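You operate a simulated robot arm through the tools that you are given. There is no shell and no other tool. Be economical: measure what you need, move in short steps, check, and stop when the job is done.

You are at the controls of a simulated robot arm. One attempt, no reset.

JOB
Put things in order on the top of the side table. At the end: the brown banded pot from the top of the side table stands where the cream garlic bulb stood; the blue bottle stands where the brown banded pot stood; the cream polishing pad stands where the blue bottle stood; the cream garlic bulb from the top of the side table is in the clear large glass bowl; whatever was shut is shut again. Leave all else as you found it, and nothing knocked over.
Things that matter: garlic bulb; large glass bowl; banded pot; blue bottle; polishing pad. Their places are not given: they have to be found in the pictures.

It is judged by the outcome, as a careful person would: the job done as asked, and still so three seconds after it is handed in. It fails if anything else is knocked over, pushed out of place, dropped, spilled or broken.

ROBOT AND FRAMES
A 6-joint arm with a two-finger parallel gripper, fixed in place. Base frame: the origin is at the foot of the arm, x ahead of it, y to its left, z up; the work surface is at about z = 800. Units: mm, degrees, N and s.
With the tool pointing down near the work surface it reaches from about 240 to 640 mm from the base axis. Its first joint turns from -66.0 to 66.0 degrees. Payload 2.7 kg.
Tool frame: the origin (TCP) lies between the finger pads and is the grasp point; the fingertips stand 23 mm ahead of it; z points along the fingers, y is the line along which they close. The gripper opens to 94 mm. The fingers are 38 mm wide and 10 mm thick; the gripper's body (54 by 96 mm) begins 39 mm behind the TCP.
Orientation is that of the tool frame in the base frame, as a unit quaternion [w, x, y, z]. With the fingers straight down and closing along the base's y, the tool's x points along the base's -x, its y along +y and its z along -z.

CONTROLS
- The arm moves only by the tool send_rows. Its argument "moves" is a list of rows, each a list of 7 numbers: the gripper command, from -1 (shut) to 1 (fully open), values between in proportion, then the shift along the tool's x, y, z in cm, then the turn, a rotation vector about the tool's x, y, z in degrees. In form: [[jaw, x, y, z, rx, ry, rz], ...]. A call has 1 to 20 rows; each row shifts and turns the commanded pose from where the row before left it, along the tool's axes as they then stand. Each row takes 0.2 s and may step no farther than 50 mm and 8.6 degrees from the row before; otherwise, or with a gripper value out of range, the whole call is refused. Where a pose cannot be reached the arm comes as near as it can. A force on the tool above 40 N (or 10 N above the force at the start of the call, whichever is more), or a blocked arm, ends the call early, and 0.2 s more pass. The fingers move at their own pace (about 45 mm/s each) and stop on an object; they squeeze with about 23 N. The grip force told is the motor's: it shows also when the fingers shut on nothing. Time passes only in rows, and 0.2 s behind the last, so rows that do not move let the fingers close. It gives the time, the measured TCP pose, the force on the tool (base axes), the opening and the grip force at its end, in the units of the frame above (readings bear some noise).
- Cameras (640 x 400 px; columns grow to the right, rows downward): "scene" is fixed at [90.5, -438.4, 1406.1]; the picture's right is [0.65, -0.76, 0.00], its down [-0.45, -0.38, -0.81] and it looks along [0.62, 0.52, -0.59] (base axes); focal length 325 px, centre (320, 200). "wrist" rides on the gripper at [-39, 0, -44] in the tool frame; the picture's right is [0.00, -1.00, 0.00], its down [0.97, 0.00, -0.24] and it looks along [0.24, 0.00, 0.97] (tool axes); focal length 218 px, centre (320, 200).
- capture(camera): a new picture of that camera. No time passes.
- probe_pixels(camera, pixels): for up to 12 pixels [column, row] of the newest picture of that camera ("zoom" is the newest enlarged one), the place [x, y, z] in the base frame of the surface seen there, good to about 2 mm, but the place of the scene camera against the robot may be out by one fixed shift of up to 12 mm in any direction. No time passes.
- zoom(camera, box): a new picture of the part [left, top, right, bottom] of that camera's present view, enlarged. No time passes.
- sign_off(): hands the job in; it is judged then, once.

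Keep the steps short. Do not move on a guess: measure, check each grasp and each placing, and mend mistakes. In all there are 80 turns and 54 pictures (those below and enlarged ones count). Leave the gripper open and the arm clear of the work at the hand-in unless told otherwise, and finish with a single line.

The tools are called after "Call:" as name(argument=value, ...) on one line, values as JSON. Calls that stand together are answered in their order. send_rows: Moves the arm, as the interface text tells. Its arguments: {"type":"object","properties":{"moves":{"type":"array","items":{"type":"array","items":{"type":"number"}}}},"required":["moves"]} The other tools are called the same way: capture (camera) takes a picture; probe_pixels (camera, pixels) gives the place of the surface under pixels of a picture; zoom (camera, box) takes an enlarged picture of a part of a camera's view; sign_off () hands the job in.

At the start:

```text
clock: 0.0
tcp_pos: [450.1, -49.2, 1135.5]
orientation: [0.0, 0.0, 1.0, 0.0]
contact_force: [-0.5, -0.6, -0.4]
width: 94.0
grip_force: 0.1
```

scene: 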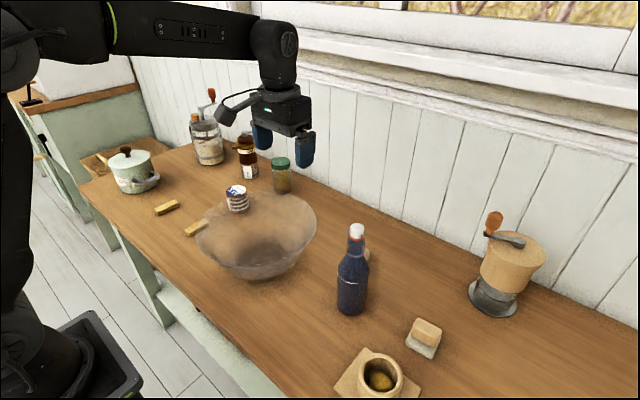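
wrist: 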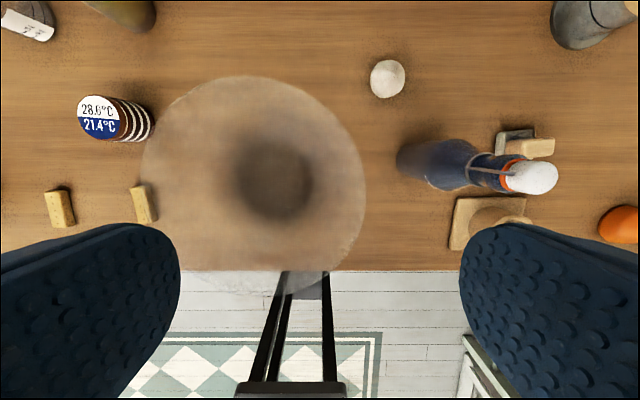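

I'll start by looking closer at the objects on the table: the things right of the bowl, then those on the left.

Call:
zoom(camera="scene", box=[300, 200, 560, 400])

Call:
zoom(camera="scene", box=[80, 80, 340, 280])

```text
2.00 times, centred on (430, 300) of scene
```

zoom: 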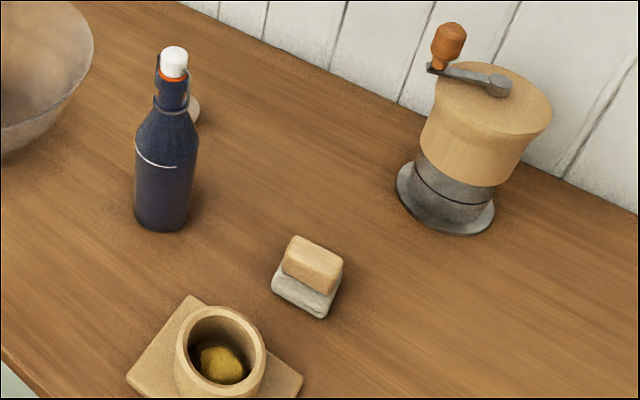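

```text
2.00 times, centred on (210, 180) of scene
```

zoom: 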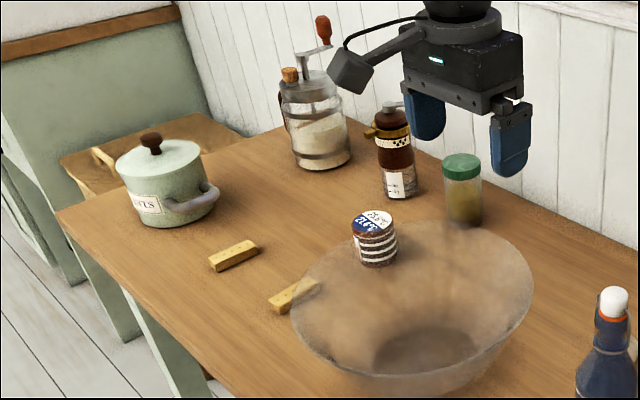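

The small banded item left of the bowl looks like the pot. I need to tell the garlic from the pad, and see the area to the right, so I'll zoom the wrist picture.

Call:
zoom(camera="wrist", box=[360, 40, 640, 260])

Call:
zoom(camera="wrist", box=[0, 0, 280, 240])

Call:
probe_pixels(camera="wrist", pixels=[[388, 78], [388, 110], [525, 175], [515, 138], [535, 147], [620, 222], [98, 118], [140, 120], [60, 208], [142, 205], [470, 220], [530, 177]])

Call:
probe_pixels(camera="scene", pixels=[[237, 190], [237, 204], [352, 300], [356, 230], [426, 328], [420, 347], [369, 256], [380, 382], [282, 162], [315, 215], [200, 240], [255, 250]])

```text
1.82 times, centred on (500, 150) of wrist
```

zoom: 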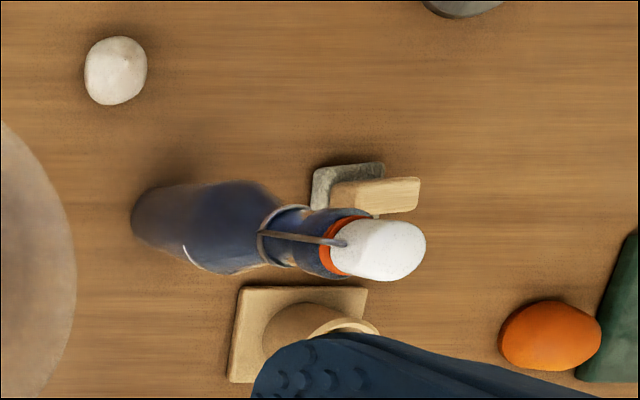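

```text
1.67 times, centred on (140, 120) of wrist
```

zoom: 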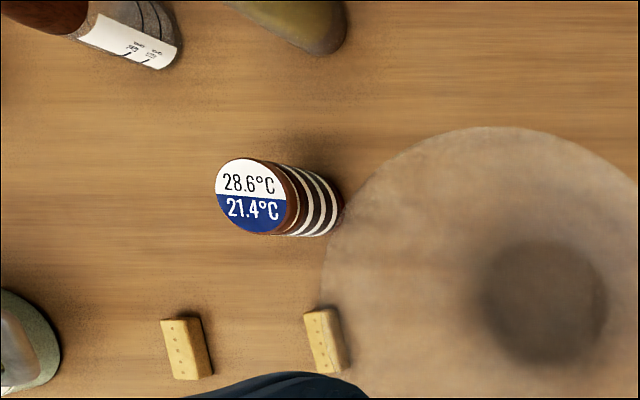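

```text
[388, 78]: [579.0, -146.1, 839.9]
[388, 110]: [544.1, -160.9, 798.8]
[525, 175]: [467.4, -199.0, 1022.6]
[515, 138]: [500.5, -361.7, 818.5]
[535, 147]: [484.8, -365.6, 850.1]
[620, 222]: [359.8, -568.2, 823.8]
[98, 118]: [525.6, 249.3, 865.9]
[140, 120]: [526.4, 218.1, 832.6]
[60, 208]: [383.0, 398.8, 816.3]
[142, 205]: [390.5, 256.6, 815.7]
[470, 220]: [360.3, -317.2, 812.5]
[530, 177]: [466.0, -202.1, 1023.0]
```

```text
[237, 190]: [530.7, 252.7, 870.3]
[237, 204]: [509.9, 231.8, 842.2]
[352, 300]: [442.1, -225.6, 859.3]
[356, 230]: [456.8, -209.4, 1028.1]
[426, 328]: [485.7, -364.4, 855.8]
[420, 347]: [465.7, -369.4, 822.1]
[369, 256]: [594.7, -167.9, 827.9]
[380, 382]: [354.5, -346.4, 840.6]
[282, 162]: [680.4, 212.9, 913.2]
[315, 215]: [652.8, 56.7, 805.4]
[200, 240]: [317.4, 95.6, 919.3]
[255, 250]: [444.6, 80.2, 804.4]
```

Garlic is the white bulb at (579,-146), the bottle is at about (455,-215), the pad is the felt-and-wood block at (485,-364), and the pot is at (522,240). Next I'll measure the bowl rim and the pot sides.

Call:
probe_pixels(camera="wrist", pixels=[[146, 170], [160, 125], [195, 92], [240, 78], [300, 92], [340, 130], [361, 180], [355, 235], [325, 268], [276, 185], [145, 178], [363, 200]])

Call:
probe_pixels(camera="scene", pixels=[[197, 240], [210, 258], [240, 275], [285, 258], [312, 232], [314, 205], [295, 196], [262, 194], [225, 212], [245, 245], [230, 235], [270, 225]])

```text
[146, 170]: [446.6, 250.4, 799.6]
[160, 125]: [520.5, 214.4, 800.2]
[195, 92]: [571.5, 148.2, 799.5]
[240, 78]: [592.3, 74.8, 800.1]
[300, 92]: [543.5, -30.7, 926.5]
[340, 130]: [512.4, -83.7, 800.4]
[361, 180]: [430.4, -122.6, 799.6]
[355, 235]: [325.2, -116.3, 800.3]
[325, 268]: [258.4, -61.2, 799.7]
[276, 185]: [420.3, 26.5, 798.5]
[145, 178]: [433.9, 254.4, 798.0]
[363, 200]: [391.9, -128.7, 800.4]
```

```text
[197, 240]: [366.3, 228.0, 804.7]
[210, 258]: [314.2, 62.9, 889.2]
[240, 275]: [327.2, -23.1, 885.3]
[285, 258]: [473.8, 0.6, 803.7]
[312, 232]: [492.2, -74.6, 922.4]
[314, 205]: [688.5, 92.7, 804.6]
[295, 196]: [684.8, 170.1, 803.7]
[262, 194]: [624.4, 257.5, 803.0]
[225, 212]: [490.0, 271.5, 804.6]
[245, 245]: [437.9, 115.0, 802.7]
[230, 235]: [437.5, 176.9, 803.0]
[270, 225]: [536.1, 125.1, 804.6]
```

Depth passes through the glass. From the silhouette and the direct rim hits, the bowl centre is about (431,26), rim radius about 127, rim z about 922. Next I'll move over the garlic at z≈1000 for a close look.

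Call:
send_rows(moves=[[1, -4.3, -3.2, 0, 0, 0, 0], [1, -4.3, -3.2, 2, 0, 0, 0], [1, -4.3, -3.3, 3, 0, 0, 0], [1, 0, 0, 4, 0, 0, 0], [1, 0, 0, 4, 0, 0, 0], [1, 0, 0, 0, 0, 0, 0]])

Call:
capture(camera="wrist")

```text
refused: row 1 steps farther than a row can; nothing moved
```

```text
47 pictures are left
```

wrist: 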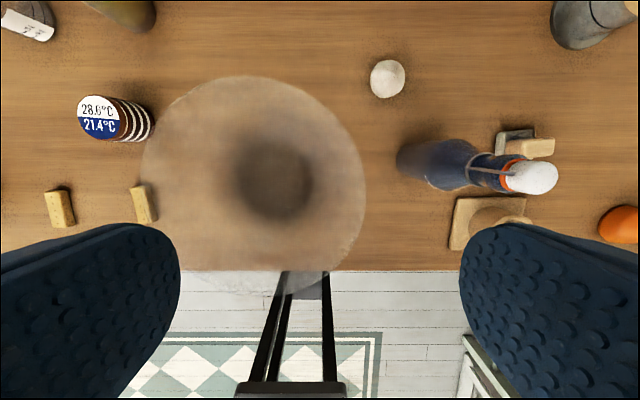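

The row was over 50 mm, so I'll split the same move into smaller rows.

Call:
send_rows(moves=[[1, -3.2, -2.4, 1, 0, 0, 0], [1, -3.2, -2.4, 2, 0, 0, 0], [1, -3.2, -2.4, 2.5, 0, 0, 0], [1, -3.3, -2.5, 2.5, 0, 0, 0], [1, 0, 0, 3, 0, 0, 0], [1, 0, 0, 2.5, 0, 0, 0], [1, 0, 0, 0, 0, 0, 0]])

Call:
capture(camera="wrist")

```text
clock: 1.6
tcp_pos: [578.6, -146.3, 999.4]
orientation: [0.0, 0.0, 1.0, 0.001]
contact_force: [0.6, 0.5, 0.5]
width: 94.0
grip_force: 0.0
```

```text
46 pictures are left
```

wrist: 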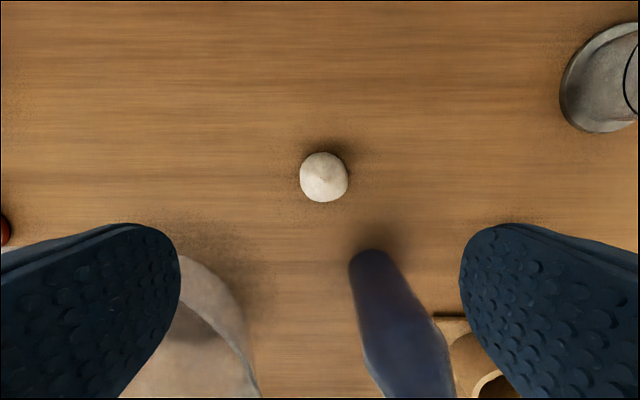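

Call:
zoom(camera="wrist", box=[280, 140, 360, 220])

Call:
probe_pixels(camera="wrist", pixels=[[323, 177], [302, 180], [345, 180], [324, 156], [324, 199], [323, 168], [355, 263], [372, 256], [390, 265]])

```text
5.00 times, centred on (320, 180) of wrist
```

zoom: 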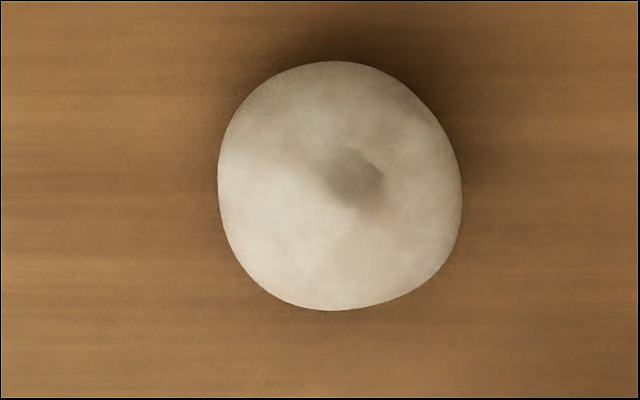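

```text
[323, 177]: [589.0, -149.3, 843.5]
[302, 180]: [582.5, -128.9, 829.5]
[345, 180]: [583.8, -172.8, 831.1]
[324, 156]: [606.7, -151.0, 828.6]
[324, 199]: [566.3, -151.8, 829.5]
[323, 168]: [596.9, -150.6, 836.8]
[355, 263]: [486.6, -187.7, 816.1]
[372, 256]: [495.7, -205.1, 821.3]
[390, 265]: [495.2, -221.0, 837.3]
```

Garlic: centre (586.5,-151), width about 46, top about 844. I'll align and descend to TCP z≈827, then close.

Call:
send_rows(moves=[[1, -0.79, -0.45, 3, 0, 0, 0], [1, 0, 0, 4, 0, 0, 0], [1, 0, 0, 4, 0, 0, 0], [1, 0, 0, 3, 0, 0, 0], [1, 0, 0, 2, 0, 0, 0], [1, 0, 0, 1.2, 0, 0, 0], [1, 0, 0, 0, 0, 0, 0], [-1, 0, 0, 0, 0, 0, 0], [-1, 0, 0, 0, 0, 0, 0], [-1, 0, 0, 0, 0, 0, 0], [-1, 0, 0, 0, 0, 0, 0], [-1, 0, 0, 0, 0, 0, 0]])

```text
clock: 4.2
tcp_pos: [585.7, -150.6, 828.9]
orientation: [0.0, -0.001, 1.0, 0.0]
contact_force: [0.1, -0.6, 1.0]
width: 49.2
grip_force: 23.3
```

Gripped at 49 mm. I'll lift to z≈1000, carry it over the bowl centre and check.

Call:
send_rows(moves=[[-1, 0, 0, -2, 0, 0, 0], [-1, 0, 0, -4, 0, 0, 0], [-1, 0, 0, -4, 0, 0, 0], [-1, 0, 0, -4, 0, 0, 0], [-1, 0, 0, -3.2, 0, 0, 0], [-1, 2.6, 2.95, 0, 0, 0, 0], [-1, 2.6, 2.95, 0, 0, 0, 0], [-1, 2.6, 2.95, 0, 0, 0, 0], [-1, 2.6, 2.95, 0, 0, 0, 0], [-1, 2.6, 2.95, 0, 0, 0, 0], [-1, 2.5, 2.9, 0, 0, 0, 0], [-1, 0, 0, 0, 0, 0, 0]])

Call:
capture(camera="scene")

Call:
capture(camera="wrist")

```text
clock: 6.8
tcp_pos: [429.6, 25.5, 1000.9]
orientation: [-0.001, -0.001, 1.0, 0.0]
contact_force: [-0.2, 0.1, -0.2]
width: 49.1
grip_force: 23.3
```

```text
44 pictures are left
```

scene: 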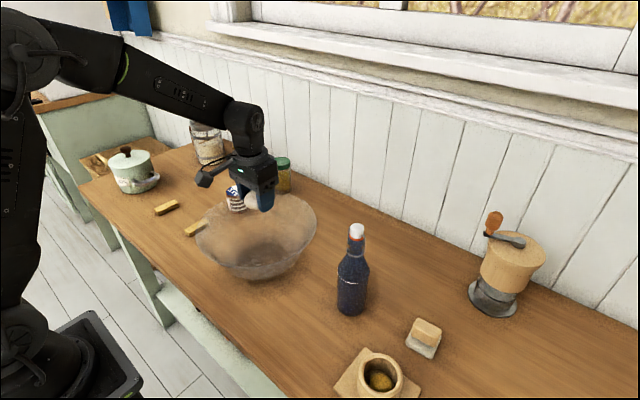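

```text
43 pictures are left
```

wrist: 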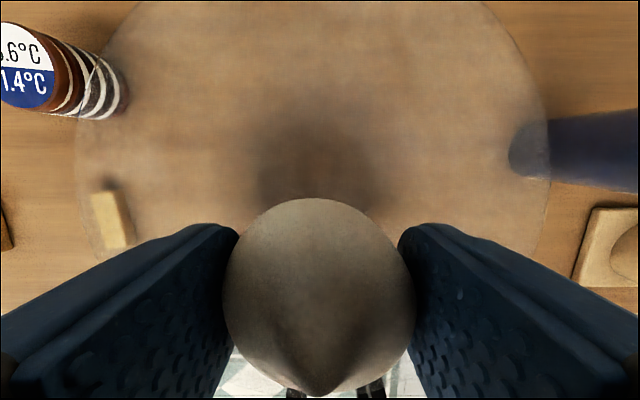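

The bowl's base shows at (318,175), so the true centre is about (437,29). I'll shift to it and lower until just above the bowl floor.

Call:
send_rows(moves=[[-1, -0.7, 0.35, 0, 0, 0, 0], [-1, 0, 0, 4, 0, 0, 0], [-1, 0, 0, 4, 0, 0, 0], [-1, 0, 0, 4, 0, 0, 0], [-1, 0, 0, 3, 0, 0, 0], [-1, 0, 0, 1, 0, 0, 0], [-1, 0, 0, 0.2, 0, 0, 0], [-1, 0, 0, 0, 0, 0, 0]])

Call:
send_rows(moves=[[-1, 0, 0, 0.2, 0, 0, 0], [-1, 0, 0, 0, 0, 0, 0]])

Call:
send_rows(moves=[[-1, 0, 0, 0.2, 0, 0, 0], [-1, 0, 0, 0, 0, 0, 0]])

```text
clock: 8.6
tcp_pos: [437.8, 29.1, 838.4]
orientation: [0.0, 0.0, 1.0, 0.001]
contact_force: [0.2, -0.5, -0.2]
width: 48.7
grip_force: 22.5
```

```text
clock: 9.2
tcp_pos: [437.2, 28.9, 835.8]
orientation: [0.0, -0.001, 1.0, 0.0]
contact_force: [0.0, -0.7, -0.7]
width: 48.8
grip_force: 23.1
```

```text
clock: 9.8
tcp_pos: [438.3, 28.5, 834.6]
orientation: [0.001, 0.0, 1.0, 0.0]
contact_force: [-6.1, 0.9, 16.4]
width: 48.9
grip_force: 22.9
```

The force rose to 16 N, so the garlic is on the bowl floor. I'll ease off slightly, open partway (to about 70 mm) and lift.

Call:
send_rows(moves=[[-1, 0, 0, -0.1, 0, 0, 0], [-0.2, 0, 0, 0, 0, 0, 0], [0.2, 0, 0, 0, 0, 0, 0], [0.45, 0, 0, 0, 0, 0, 0], [0.45, 0, 0, 0, 0, 0, 0], [0.45, 0, 0, -2, 0, 0, 0], [0.45, 0, 0, -4, 0, 0, 0], [0.45, 0, 0, -4, 0, 0, 0], [0.45, 0, 0, -4, 0, 0, 0], [0.45, 0, 0, -4, 0, 0, 0], [0.45, 0, 0, 0, 0, 0, 0]])

Call:
capture(camera="wrist")

```text
clock: 12.2
tcp_pos: [438.1, 31.4, 1014.5]
orientation: [0.0, 0.0, 1.0, 0.001]
contact_force: [0.0, 1.0, 0.5]
width: 68.3
grip_force: 0.1
```

```text
42 pictures are left
```

wrist: 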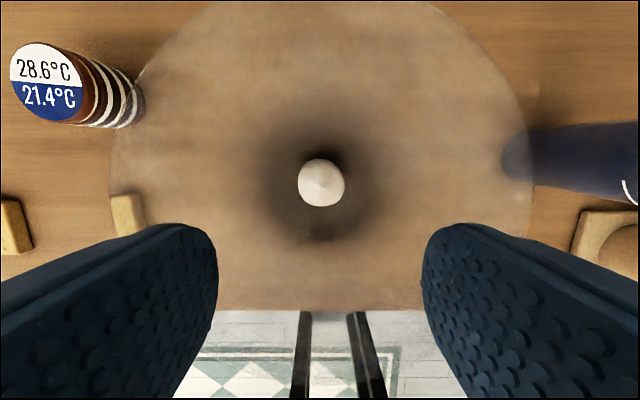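

The garlic sits in the middle of the bowl. Next I'll move above the pot at about (522,236).

Call:
send_rows(moves=[[1, -1.7, 4.1, 0, 0, 0, 0], [1, -1.7, 4.1, 0, 0, 0, 0], [1, -1.7, 4.1, 0, 0, 0, 0], [1, -1.7, 4.1, 0, 0, 0, 0], [1, -1.6, 4.0, 1.5, 0, 0, 0], [1, 0, 0, 0, 0, 0, 0]])

Call:
capture(camera="wrist")

```text
clock: 13.6
tcp_pos: [522.0, 235.2, 999.9]
orientation: [0.001, 0.0, 1.0, 0.0]
contact_force: [-1.4, 0.0, -0.4]
width: 93.7
grip_force: 0.1
```

```text
41 pictures are left
```

wrist: 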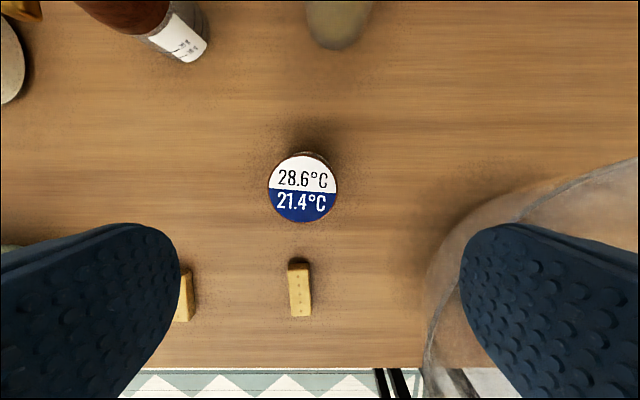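

Call:
probe_pixels(camera="wrist", pixels=[[302, 188], [270, 190], [335, 190], [302, 159], [302, 220], [310, 154], [300, 290], [186, 300], [337, 197]])

Call:
zoom(camera="wrist", box=[252, 138, 352, 238])

```text
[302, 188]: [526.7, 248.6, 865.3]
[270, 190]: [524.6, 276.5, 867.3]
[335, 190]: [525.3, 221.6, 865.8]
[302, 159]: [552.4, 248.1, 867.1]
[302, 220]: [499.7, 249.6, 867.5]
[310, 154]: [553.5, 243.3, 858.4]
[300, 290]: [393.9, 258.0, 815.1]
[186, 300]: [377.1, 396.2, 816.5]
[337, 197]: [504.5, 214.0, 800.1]
```

```text
4.00 times, centred on (302, 188) of wrist
```

zoom: 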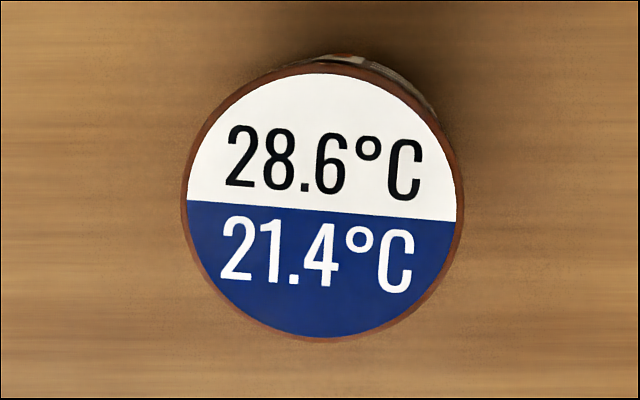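

Pot: centre (526,249), diameter about 56, top 866. I'll align, descend to z≈838 and grasp.

Call:
send_rows(moves=[[1, -0.4, 1.38, 3, 0, 0, 0], [1, 0, 0, 4, 0, 0, 0], [1, 0, 0, 4, 0, 0, 0], [1, 0, 0, 3, 0, 0, 0], [1, 0, 0, 1.5, 0, 0, 0], [1, 0, 0, 0.7, 0, 0, 0], [1, 0, 0, 0, 0, 0, 0], [-1, 0, 0, 0, 0, 0, 0], [-1, 0, 0, 0, 0, 0, 0], [-1, 0, 0, 0, 0, 0, 0], [-1, 0, 0, 0, 0, 0, 0]])

```text
clock: 16.0
tcp_pos: [526.5, 248.1, 839.5]
orientation: [-0.001, -0.001, 1.0, 0.0]
contact_force: [0.9, 1.1, -0.6]
width: 59.5
grip_force: 23.2
```

Gripped at 59.5 mm. I'll lift to about z 1000 and carry it to above the old garlic spot (586.5,-151).

Call:
send_rows(moves=[[-1, 0, 0, -1, 0, 0, 0], [-1, 0, 0, -3, 0, 0, 0], [-1, 0, 0, -4, 0, 0, 0], [-1, 0, 0, -4, 0, 0, 0], [-1, 0, 0, -4, 0, 0, 0], [-1, -0.6, -4, 0, 0, 0, 0], [-1, -0.6, -4, 0, 0, 0, 0], [-1, -0.6, -4, 0, 0, 0, 0], [-1, -0.6, -4, 0, 0, 0, 0], [-1, -0.6, -4, 0, 0, 0, 0], [-1, -0.6, -4, 0, 0, 0, 0], [-1, -0.6, -4, 0, 0, 0, 0], [-1, -0.6, -4, 0, 0, 0, 0], [-1, -0.6, -4, 0, 0, 0, 0], [-1, -0.6, -4, 0, 0, 0, 0], [-1, 0, 0, 0, 0, 0, 0]])

Call:
capture(camera="scene")

```text
clock: 19.4
tcp_pos: [586.1, -153.6, 997.7]
orientation: [-0.001, 0.0, 1.0, 0.001]
contact_force: [-0.5, 0.8, -1.7]
width: 59.4
grip_force: 23.4
```

```text
39 pictures are left
```

scene: 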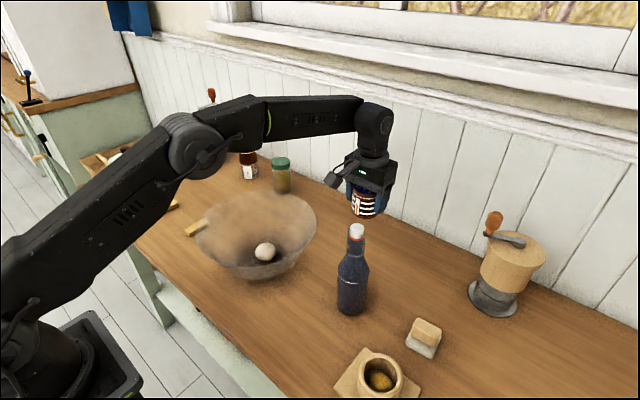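

The pot is held upright over the spot. I'll lower to z≈842, then small steps until contact.

Call:
send_rows(moves=[[-1, 0, 0.2, 4, 0, 0, 0], [-1, 0, 0, 4, 0, 0, 0], [-1, 0, 0, 4, 0, 0, 0], [-1, 0, 0, 2.5, 0, 0, 0], [-1, 0, 0, 1, 0, 0, 0], [-1, 0, 0, 0, 0, 0, 0]])

Call:
send_rows(moves=[[-1, 0, 0, 0.2, 0, 0, 0], [-1, 0, 0, 0, 0, 0, 0]])

```text
clock: 20.8
tcp_pos: [584.1, -149.6, 842.2]
orientation: [0.0, -0.001, 1.0, 0.001]
contact_force: [0.1, 0.0, -3.6]
width: 59.3
grip_force: 23.2
```

```text
clock: 21.4
tcp_pos: [585.1, -149.7, 841.1]
orientation: [0.0, -0.001, 1.0, 0.0]
contact_force: [0.4, -0.2, -1.5]
width: 59.6
grip_force: 22.6
```

Call:
send_rows(moves=[[-1, -0.1, -0.1, 0.1, 0, 0, 0], [-1, 0, 0, 0, 0, 0, 0]])

Call:
send_rows(moves=[[-1, 0, 0, 0.1, 0, 0, 0], [-1, 0, 0, 0, 0, 0, 0]])

```text
clock: 22.0
tcp_pos: [584.7, -152.0, 841.1]
orientation: [-0.001, 0.0, 1.0, -0.001]
contact_force: [0.6, -0.4, -2.0]
width: 59.4
grip_force: 23.4
```

```text
clock: 22.6
tcp_pos: [585.7, -153.1, 838.7]
orientation: [0.0, 0.001, 1.0, 0.0]
contact_force: [-0.1, -0.1, -2.2]
width: 59.5
grip_force: 22.3
```

Call:
send_rows(moves=[[-1, 0, 0, 0.1, 0, 0, 0], [-1, 0, 0, 0, 0, 0, 0]])

```text
clock: 23.2
tcp_pos: [585.9, -153.2, 837.9]
orientation: [0.001, 0.0, 1.0, 0.0]
contact_force: [-2.4, 1.2, 3.0]
width: 59.5
grip_force: 23.3
```

The force flipped to +3 N, so the pot touches the table. I'll release and rise, then check the placing.

Call:
send_rows(moves=[[-0.1, 0, 0, 0, 0, 0, 0], [0.3, 0, 0, 0, 0, 0, 0], [1, 0, 0, 0, 0, 0, 0], [1, 0, 0, 0, 0, 0, 0], [1, 0, 0, -2, 0, 0, 0], [1, 0, 0, -4, 0, 0, 0], [1, 0, 0, -4, 0, 0, 0], [1, 0, 0, -4, 0, 0, 0], [1, 0, 0, -2.2, 0, 0, 0], [1, 0, 0, 0, 0, 0, 0]])

Call:
capture(camera="wrist")

Call:
capture(camera="scene")

```text
clock: 25.4
tcp_pos: [587.2, -152.5, 1000.7]
orientation: [0.0, 0.0, 1.0, 0.0]
contact_force: [1.0, -0.2, -0.5]
width: 94.2
grip_force: 0.0
```

```text
38 pictures are left
```

wrist: 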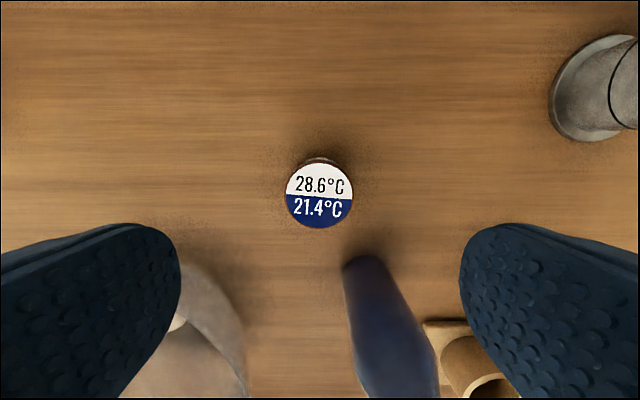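

```text
37 pictures are left
```

scene: 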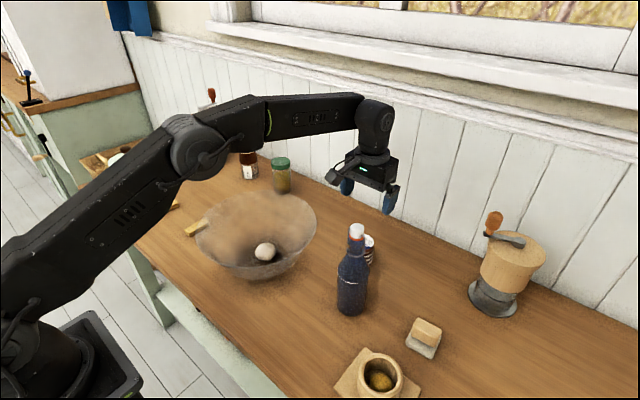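

The pot stands on the old garlic spot. Next I'll rise to z≈1120 and go above the bottle to look at its cap and neck.

Call:
send_rows(moves=[[1, 0, 0, -4, 0, 0, 0], [1, 0, 0, -4, 0, 0, 0], [1, 0, 0, -4, 0, 0, 0], [1, 3.1, -1.4, 0, 0, 0, 0], [1, 3.1, -1.4, 0, 0, 0, 0], [1, 3.1, -1.4, 0, 0, 0, 0], [1, 3.1, -1.4, 0, 0, 0, 0], [1, 0, 0, 0, 0, 0, 0]])

Call:
capture(camera="wrist")

Call:
zoom(camera="scene", box=[310, 210, 410, 330])

```text
clock: 27.2
tcp_pos: [455.1, -208.4, 1116.5]
orientation: [0.0, 0.0, 1.0, 0.0]
contact_force: [0.0, 0.1, 0.6]
width: 94.1
grip_force: 0.1
out of reach, approached as far as the arm can: row 3
```

```text
36 pictures are left
```

wrist: 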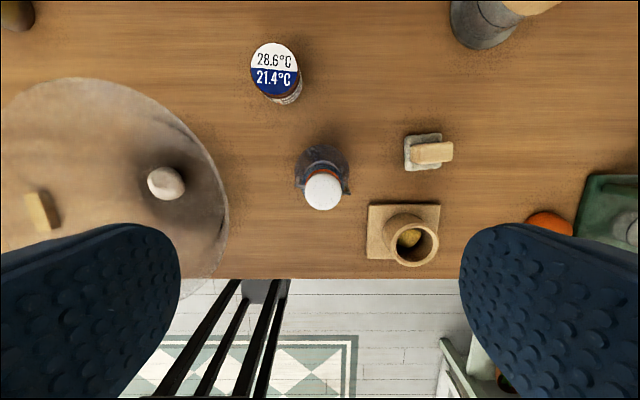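

```text
3.33 times, centred on (360, 270) of scene
```

zoom: 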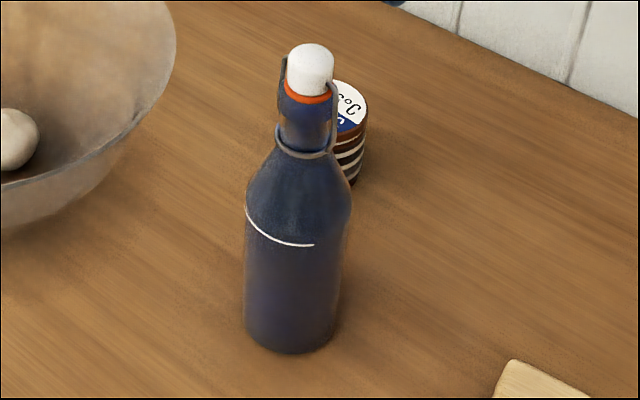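

Call:
zoom(camera="wrist", box=[280, 130, 370, 220])

Call:
probe_pixels(camera="wrist", pixels=[[323, 192], [307, 192], [339, 192], [323, 176], [323, 208], [298, 165], [347, 165], [322, 148], [345, 190], [303, 175], [322, 160]])

Call:
probe_pixels(camera="scene", pixels=[[356, 225], [357, 239], [355, 248], [355, 257], [352, 275], [352, 285], [350, 310], [338, 285], [366, 285]])

```text
4.44 times, centred on (325, 175) of wrist
```

zoom: 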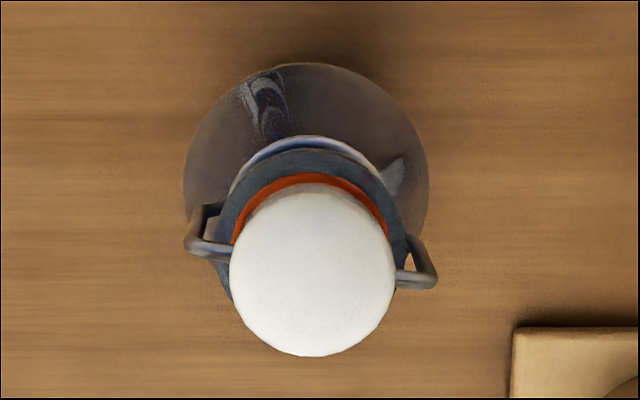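

```text
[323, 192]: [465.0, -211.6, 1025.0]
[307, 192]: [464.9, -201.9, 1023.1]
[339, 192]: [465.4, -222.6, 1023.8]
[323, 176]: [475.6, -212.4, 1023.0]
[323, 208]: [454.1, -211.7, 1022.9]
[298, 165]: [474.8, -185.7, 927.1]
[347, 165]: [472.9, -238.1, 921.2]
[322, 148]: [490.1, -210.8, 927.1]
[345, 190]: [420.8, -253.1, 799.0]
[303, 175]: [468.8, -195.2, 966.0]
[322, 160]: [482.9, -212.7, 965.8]
```

```text
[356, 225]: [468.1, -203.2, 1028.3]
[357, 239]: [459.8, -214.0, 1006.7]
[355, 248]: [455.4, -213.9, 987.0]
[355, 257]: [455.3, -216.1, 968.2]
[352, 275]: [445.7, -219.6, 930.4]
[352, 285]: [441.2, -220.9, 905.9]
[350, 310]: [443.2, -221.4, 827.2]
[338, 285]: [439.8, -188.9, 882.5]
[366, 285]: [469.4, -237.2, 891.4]
```

The bottle's axis is about (465,-212) and its cap top is at 1025. The wire bail sticks out along ±y, tilted about 10°. A top grasp on the neck must therefore close roughly along x, so I'll turn the tool -80° about its axis and align.

Call:
send_rows(moves=[[1, -0.5, -0.2, 0, 0, 0, -8], [1, -0.5, 0, 0, 0, 0, -8], [1, 0, 0, 0, 0, 0, -8], [1, 0, 0, 0, 0, 0, -8], [1, 0, 0, 0, 0, 0, -8], [1, 0, 0, 0, 0, 0, -8], [1, 0, 0, 0, 0, 0, -8], [1, 0, 0, 0, 0, 0, -8], [1, 0, 0, 0, 0, 0, -8], [1, 0, 0, 0, 0, 0, -8], [1, 0, 0, 0, 0, 0, 0]])

Call:
capture(camera="wrist")

```text
clock: 29.6
tcp_pos: [466.1, -207.9, 1116.6]
orientation: [0.0, -0.643, 0.766, 0.0]
contact_force: [-0.5, 0.0, -0.1]
width: 94.0
grip_force: 0.1
```

```text
33 pictures are left
```

wrist: 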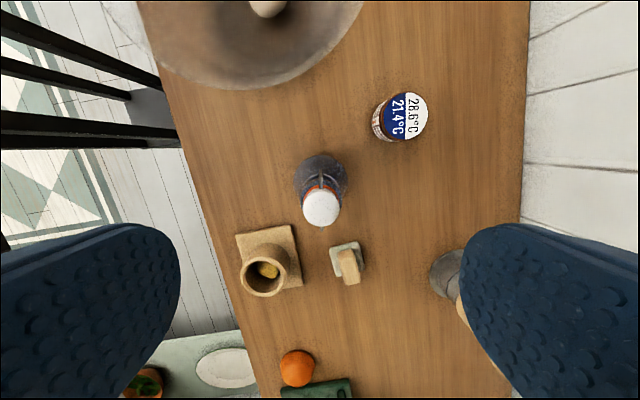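

Call:
probe_pixels(camera="wrist", pixels=[[321, 208], [305, 208], [337, 208], [321, 193], [321, 223], [296, 175], [347, 175], [310, 185], [333, 185]])

Call:
zoom(camera="wrist", box=[280, 145, 370, 235])

```text
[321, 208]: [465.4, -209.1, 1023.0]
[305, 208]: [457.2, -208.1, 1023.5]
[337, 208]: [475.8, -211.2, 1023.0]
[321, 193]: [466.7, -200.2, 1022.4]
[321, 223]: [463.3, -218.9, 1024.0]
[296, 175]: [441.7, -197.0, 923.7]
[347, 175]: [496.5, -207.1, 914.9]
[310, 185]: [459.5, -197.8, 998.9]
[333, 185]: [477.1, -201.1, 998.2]
```

```text
4.44 times, centred on (325, 190) of wrist
```

zoom: 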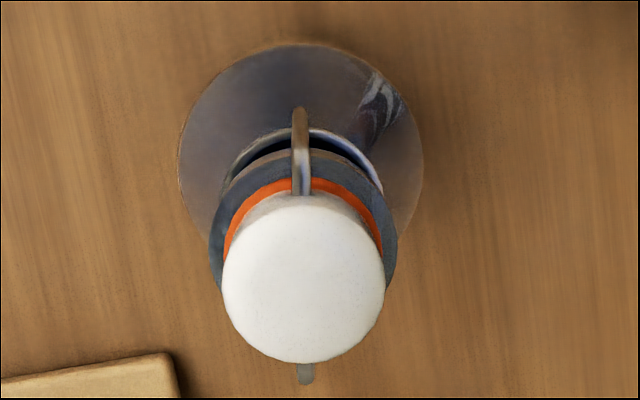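

The bail now lies between the finger pads' travel (along tool x), and the axis is about (465.5,-210.5). I'll descend to z≈995 and close on the neck.

Call:
send_rows(moves=[[1, 0.25, 0, 4, 0, 0, 0], [1, 0, 0, 4, 0, 0, 0], [1, 0, 0, 2, 0, 0, 0], [1, 0, 0, 1.5, 0, 0, 0], [1, 0, 0, 0.65, 0, 0, 0], [1, 0, 0, 0, 0, 0, 0], [-1, 0, 0, 0, 0, 0, 0], [-1, 0, 0, 0, 0, 0, 0], [-1, 0, 0, 0, 0, 0, 0], [-1, 0, 0, 0, 0, 0, 0], [-1, 0, 0, 0, 0, 0, 0], [-1, 0, 0, 0, 0, 0, 0], [-1, 0, 0, 0, 0, 0, 0]])

Call:
zoom(camera="scene", box=[270, 180, 430, 340])

```text
clock: 32.4
tcp_pos: [464.4, -209.6, 996.8]
orientation: [0.0, -0.643, 0.766, 0.001]
contact_force: [0.0, 0.3, 0.3]
width: 31.0
grip_force: 22.5
```

```text
2.50 times, centred on (350, 260) of scene
```

zoom: 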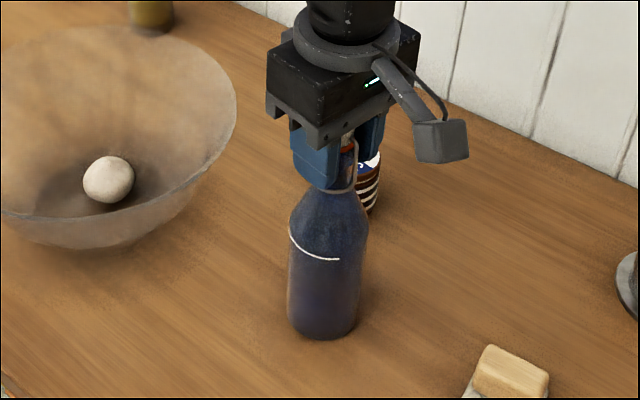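

The neck is held at 31 mm with the bail clear. I'll lift 40 mm gently and check that it holds and stays upright.

Call:
send_rows(moves=[[-1, 0, 0, -0.3, 0, 0, 0], [-1, 0, 0, -0.7, 0, 0, 0], [-1, 0, 0, -1.5, 0, 0, 0], [-1, 0, 0, -1.5, 0, 0, 0], [-1, 0, 0, 0, 0, 0, 0]])

Call:
zoom(camera="scene", box=[270, 160, 430, 320])

```text
clock: 33.6
tcp_pos: [466.7, -208.3, 1034.2]
orientation: [0.0, -0.643, 0.766, 0.0]
contact_force: [-0.8, -1.0, -3.6]
width: 31.0
grip_force: 22.7
```

```text
2.50 times, centred on (350, 240) of scene
```

zoom: 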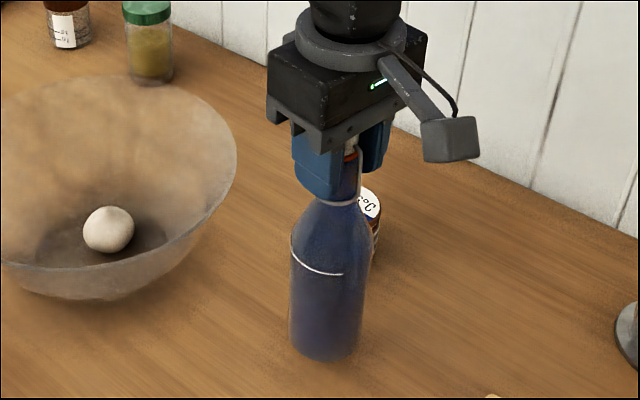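

It holds at about 3.5 N and is upright. I'll lift until its bottom clears the rim (TCP≈1142), then carry it across to (485,249).

Call:
send_rows(moves=[[-1, 0, 0, -3, 0, 0, 0], [-1, 0, 0, -4, 0, 0, 0], [-1, 0, 0, -3.8, 0, 0, 0], [-1, 0, 0, 0, 0, 0, 0]])

Call:
send_rows(moves=[[-1, -1.5, 0.2, 0, 0, 0, 0], [-1, -3.1, 0.4, 0, 0, 0, 0], [-1, -3.4, 0.45, 0, 0, 0, 0], [-1, -3.4, 0.45, 0, 0, 0, 0], [-1, -3.4, 0.45, 0, 0, 0, 0], [-1, -3.4, 0.45, 0, 0, 0, 0], [-1, -3.4, 0.45, 0, 0, 0, 0], [-1, -3.4, 0.45, 0, 0, 0, 0], [-1, -3.4, 0.45, 0, 0, 0, 0], [-1, -3.4, 0.45, 0, 0, 0, 0], [-1, -3.4, 0.45, 0, 0, 0, 0], [-1, -3.4, 0.45, 0, 0, 0, 0], [-1, -3.4, 0.45, 0, 0, 0, 0], [-1, -3.3, 0.45, 0, 0, 0, 0], [-1, 0, 0, 0, 0, 0, 0], [-1, 0, 0, 0, 0, 0, 0]])

Call:
capture(camera="scene")

```text
clock: 34.6
tcp_pos: [463.8, -209.6, 1144.1]
orientation: [0.0, -0.643, 0.766, 0.001]
contact_force: [-0.9, 0.0, -3.7]
width: 31.1
grip_force: 22.8
```

```text
clock: 38.0
tcp_pos: [483.5, 248.3, 1143.9]
orientation: [0.001, -0.643, 0.766, -0.001]
contact_force: [-0.2, 0.5, -3.5]
width: 31.0
grip_force: 22.9
```

```text
29 pictures are left
```

scene: 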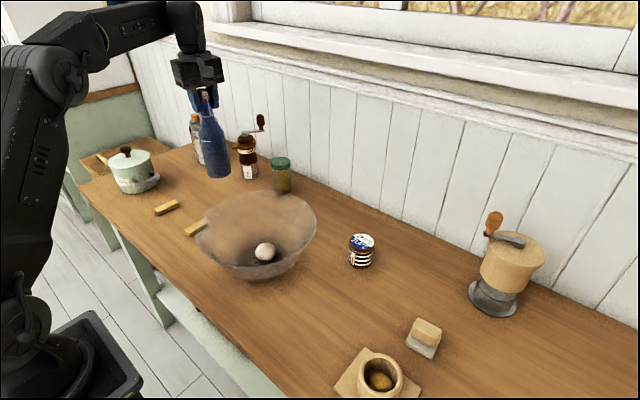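

The bottle is intact and clear of the bowl. I'll shift to (526,249) while lowering to about z 1004.

Call:
send_rows(moves=[[-1, -0.2, -1.05, 2, 0, 0, 0], [-1, -0.2, -1.05, 2, 0, 0, 0], [-1, -0.2, -1.05, 2, 0, 0, 0], [-1, -0.2, -1.02, 2, 0, 0, 0], [-1, 0, 0, 3, 0, 0, 0], [-1, 0, 0, 2, 0, 0, 0], [-1, 0, 0, 1, 0, 0, 0], [-1, 0, 0, 0, 0, 0, 0]])

Call:
zoom(camera="scene", box=[140, 60, 340, 260])

```text
clock: 39.8
tcp_pos: [526.4, 249.4, 1003.5]
orientation: [0.0, -0.643, 0.766, 0.0]
contact_force: [0.6, 0.6, -4.0]
width: 30.9
grip_force: 23.3
```

```text
2.00 times, centred on (240, 160) of scene
```

zoom: 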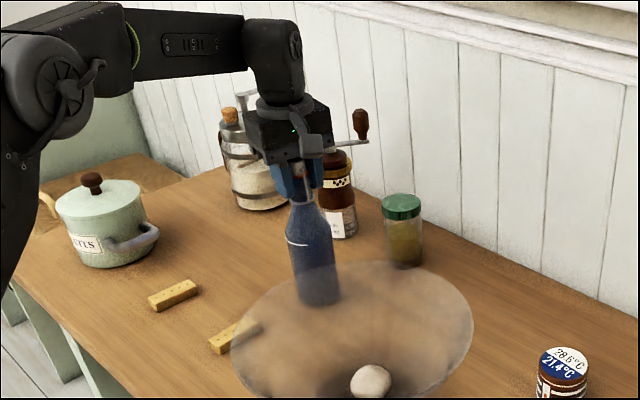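

Call:
send_rows(moves=[[-1, 0, 0, 0.3, 0, 0, 0], [-1, 0, 0, 0.1, 0, 0, 0], [-1, 0, 0, 0, 0, 0, 0]])

Call:
send_rows(moves=[[-1, 0, 0, 0.1, 0, 0, 0], [-1, 0, 0, 0, 0, 0, 0]])

Call:
send_rows(moves=[[-1, 0, 0, 0.1, 0, 0, 0], [-1, 0, 0, 0, 0, 0, 0]])

```text
clock: 40.6
tcp_pos: [527.0, 247.8, 999.6]
orientation: [0.001, -0.643, 0.766, 0.0]
contact_force: [0.0, -1.3, -2.9]
width: 30.9
grip_force: 23.3
```

```text
clock: 41.2
tcp_pos: [526.8, 247.1, 997.9]
orientation: [0.0, -0.643, 0.766, 0.0]
contact_force: [-0.2, -0.2, -4.3]
width: 30.9
grip_force: 23.0
```

```text
clock: 41.8
tcp_pos: [527.3, 246.3, 997.5]
orientation: [0.001, -0.642, 0.766, 0.0]
contact_force: [0.5, 0.7, -3.8]
width: 31.1
grip_force: 22.7
```

Call:
send_rows(moves=[[-1, 0, 0, 0.1, 0, 0, 0], [-1, 0, 0, 0, 0, 0, 0]])

Call:
send_rows(moves=[[-1, 0, 0, 0.1, 0, 0, 0], [-1, 0, 0, 0, 0, 0, 0]])

```text
clock: 42.4
tcp_pos: [526.6, 248.0, 997.0]
orientation: [0.0, -0.643, 0.765, 0.0]
contact_force: [-1.1, 0.2, -1.2]
width: 30.9
grip_force: 22.9
```

```text
clock: 43.0
tcp_pos: [526.9, 246.8, 996.5]
orientation: [0.002, -0.643, 0.766, -0.001]
contact_force: [-1.0, 0.1, 8.3]
width: 31.0
grip_force: 23.2
```

Contact at +8 N. I'll release gently, then rise straight up and look.

Call:
send_rows(moves=[[-0.25, 0, 0, 0, 0, 0, 0], [0, 0, 0, 0, 0, 0, 0], [0.4, 0, 0, 0, 0, 0, 0], [1, 0, 0, 0, 0, 0, 0], [1, 0, 0, 0, 0, 0, 0], [1, 0, 0, -2, 0, 0, 0], [1, 0, 0, -3, 0, 0, 0], [1, 0, 0, -3, 0, 0, 0], [1, 0, 0, -3, 0, 0, 0], [1, 0, 0, -2, 0, 0, 0], [1, 0, 0, 0, 0, 0, 0]])

Call:
capture(camera="scene")

Call:
capture(camera="wrist")

```text
clock: 45.4
tcp_pos: [524.7, 247.2, 1124.3]
orientation: [0.001, -0.643, 0.766, 0.0]
contact_force: [-0.3, -0.4, -0.2]
width: 94.2
grip_force: 0.0
```

```text
27 pictures are left
```

scene: 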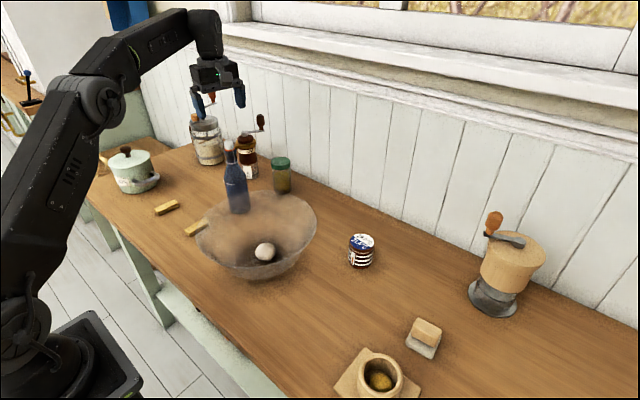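

```text
26 pictures are left
```

wrist: 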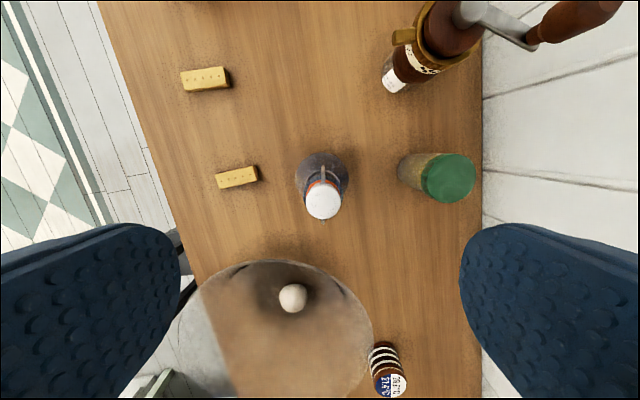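

The bottle stands at the pot's old place and everything else looks undisturbed. Now I'll go to a point above the pad at z≈1050.

Call:
send_rows(moves=[[1, 4.36, -0.4, 0, 0, 0, 0], [1, 4.36, -0.4, 0, 0, 0, 0], [1, 4.36, -0.4, 0, 0, 0, 0], [1, 4.36, -0.4, 0, 0, 0, 0], [1, 4.36, -0.4, 0, 0, 0, 0], [1, 4.36, -0.4, 0, 0, 0, 0], [1, 4.36, -0.4, 0, 0, 0, 0], [1, 4.36, -0.4, 0, 0, 0, 0], [1, 4.36, -0.4, 0, 0, 0, 0], [1, 4.36, -0.4, 0, 0, 0, 0], [1, 4.36, -0.4, 0, 0, 0, 0], [1, 4.36, -0.4, 1.5, 0, 0, 0], [1, 4.36, -0.4, 1.5, 0, 0, 0], [1, 4.3, -0.4, 1.5, 0, 0, 0], [1, 0, 0, 2.5, 0, 0, 0], [1, 0, 0, 0, 0, 0, 0]])

Call:
capture(camera="wrist")

Call:
capture(camera="scene")

```text
clock: 48.8
tcp_pos: [477.2, -362.2, 1056.9]
orientation: [0.0, -0.643, 0.766, 0.0]
contact_force: [0.9, 0.6, 0.9]
width: 94.0
grip_force: 0.0
```

```text
25 pictures are left
```

wrist: 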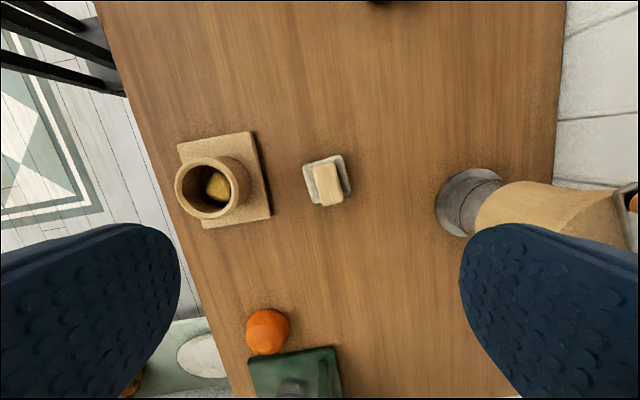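

```text
24 pictures are left
```

scene: 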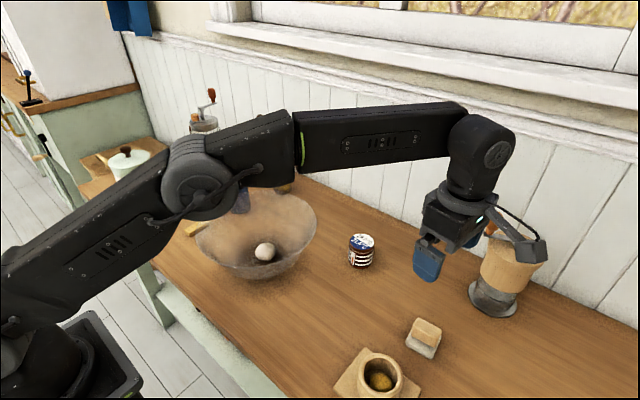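

I'll measure the pad, the cup's board, the grinder, and the box hanging off the gripper.

Call:
probe_pixels(camera="wrist", pixels=[[328, 184], [316, 176], [338, 176], [318, 203], [343, 199], [306, 168], [343, 157], [310, 201], [349, 193], [250, 195], [215, 165], [480, 200]])

Call:
probe_pixels(camera="scene", pixels=[[528, 252], [543, 240], [525, 262], [500, 265], [513, 245], [490, 290], [475, 225], [428, 265]])

Call:
zoom(camera="wrist", box=[280, 140, 370, 230])

```text
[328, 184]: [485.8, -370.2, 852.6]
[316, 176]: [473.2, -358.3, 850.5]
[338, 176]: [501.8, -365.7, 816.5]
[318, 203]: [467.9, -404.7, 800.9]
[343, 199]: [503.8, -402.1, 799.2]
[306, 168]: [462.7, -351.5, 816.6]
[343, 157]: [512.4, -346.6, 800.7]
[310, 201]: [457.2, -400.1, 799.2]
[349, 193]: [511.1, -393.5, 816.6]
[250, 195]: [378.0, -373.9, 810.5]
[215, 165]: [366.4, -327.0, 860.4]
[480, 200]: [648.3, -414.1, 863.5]
```

```text
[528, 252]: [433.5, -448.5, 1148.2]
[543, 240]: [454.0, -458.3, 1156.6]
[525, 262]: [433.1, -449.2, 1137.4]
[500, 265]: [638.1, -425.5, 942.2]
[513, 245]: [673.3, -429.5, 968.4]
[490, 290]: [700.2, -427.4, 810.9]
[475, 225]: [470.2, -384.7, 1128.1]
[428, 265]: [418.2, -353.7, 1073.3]
```

```text
4.44 times, centred on (325, 185) of wrist
```

zoom: 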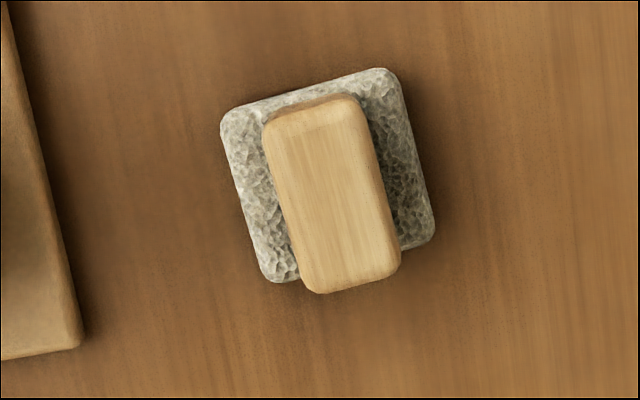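

Before grasping, I want to be sure this is the "polishing pad", so I'll check the items further right.

Call:
zoom(camera="wrist", box=[110, 290, 360, 400])

Call:
probe_pixels(camera="wrist", pixels=[[205, 355], [180, 345], [295, 375], [291, 388], [216, 186], [268, 330]])

```text
2.56 times, centred on (235, 345) of wrist
```

zoom: 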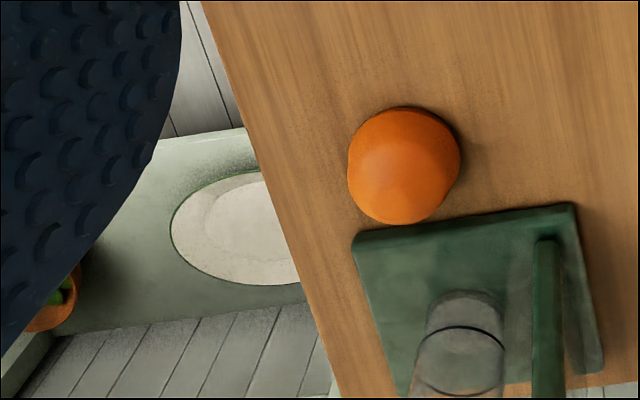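

```text
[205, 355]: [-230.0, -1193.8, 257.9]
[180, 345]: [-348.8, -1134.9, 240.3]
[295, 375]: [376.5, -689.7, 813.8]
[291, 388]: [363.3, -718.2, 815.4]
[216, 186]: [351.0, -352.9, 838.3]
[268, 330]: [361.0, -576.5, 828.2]
```

Nothing else fits; the white oval is far off, below the table, so this is the pad. The handle is centred at (486,-370), about 30 mm wide, with its top at 852 over a base at 816. I'll turn 16° more to line up with it, centre and come down to z≈920 to check.

Call:
send_rows(moves=[[1, 0.62, -1.0, 0, 0, 0, 0], [1, 0, 0, 2, 0, 0, -8], [1, 0, 0, 2, 0, 0, -8], [1, 0, 0, 4, 0, 0, 0], [1, 0, 0, 4, 0, 0, 0], [1, 0, 0, 1.7, 0, 0, 0], [1, 0, 0, 0, 0, 0, 0]])

Call:
capture(camera="wrist")

Call:
capture(camera="scene")

```text
clock: 50.4
tcp_pos: [485.0, -371.0, 919.3]
orientation: [0.0, 0.743, -0.669, -0.001]
contact_force: [0.3, -0.2, 0.4]
width: 94.0
grip_force: 0.0
```

```text
21 pictures are left
```

wrist: 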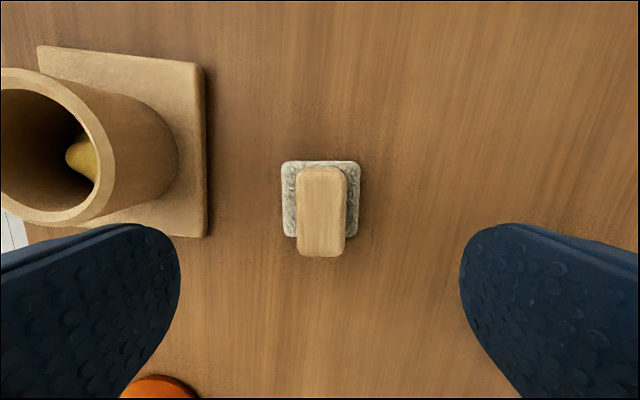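

```text
20 pictures are left
```

scene: 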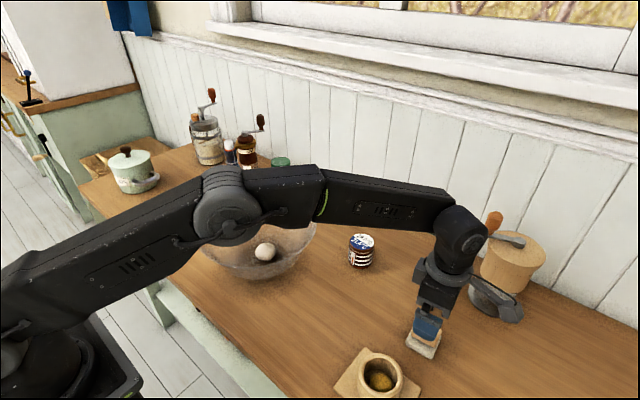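

Call:
probe_pixels(camera="wrist", pixels=[[321, 212], [300, 212], [343, 212], [321, 170], [321, 250], [285, 200], [357, 200], [140, 170], [190, 170]])

```text
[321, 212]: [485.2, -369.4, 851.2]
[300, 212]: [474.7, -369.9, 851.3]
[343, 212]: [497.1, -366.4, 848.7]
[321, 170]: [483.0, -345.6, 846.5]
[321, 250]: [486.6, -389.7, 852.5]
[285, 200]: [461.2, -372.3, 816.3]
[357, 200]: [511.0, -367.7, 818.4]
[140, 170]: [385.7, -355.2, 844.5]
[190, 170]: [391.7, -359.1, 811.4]
```

It's aligned (handle centre (486,-368)). I'll descend to z≈843 (tips just above the felt) and close.

Call:
send_rows(moves=[[1, -0.2, 0, 3, 0, 0, 0], [1, 0, 0, 3, 0, 0, 0], [1, 0, 0, 1.2, 0, 0, 0], [1, 0, 0, 0.4, 0, 0, 0], [1, 0, 0, 0, 0, 0, 0], [-1, 0, 0, 0, 0, 0, 0], [-1, 0, 0, 0, 0, 0, 0], [-1, 0, 0, 0, 0, 0, 0], [-1, 0, 0, 0, 0, 0, 0], [-1, 0, 0, 0, 0, 0, 0], [-1, 0, 0, 0, 0, 0, 0], [-1, 0, 0, 0, 0, 0, 0]])

```text
clock: 53.0
tcp_pos: [483.8, -369.9, 842.3]
orientation: [0.0, 0.744, -0.669, 0.001]
contact_force: [0.3, 0.2, 0.8]
width: 27.6
grip_force: 23.1
```

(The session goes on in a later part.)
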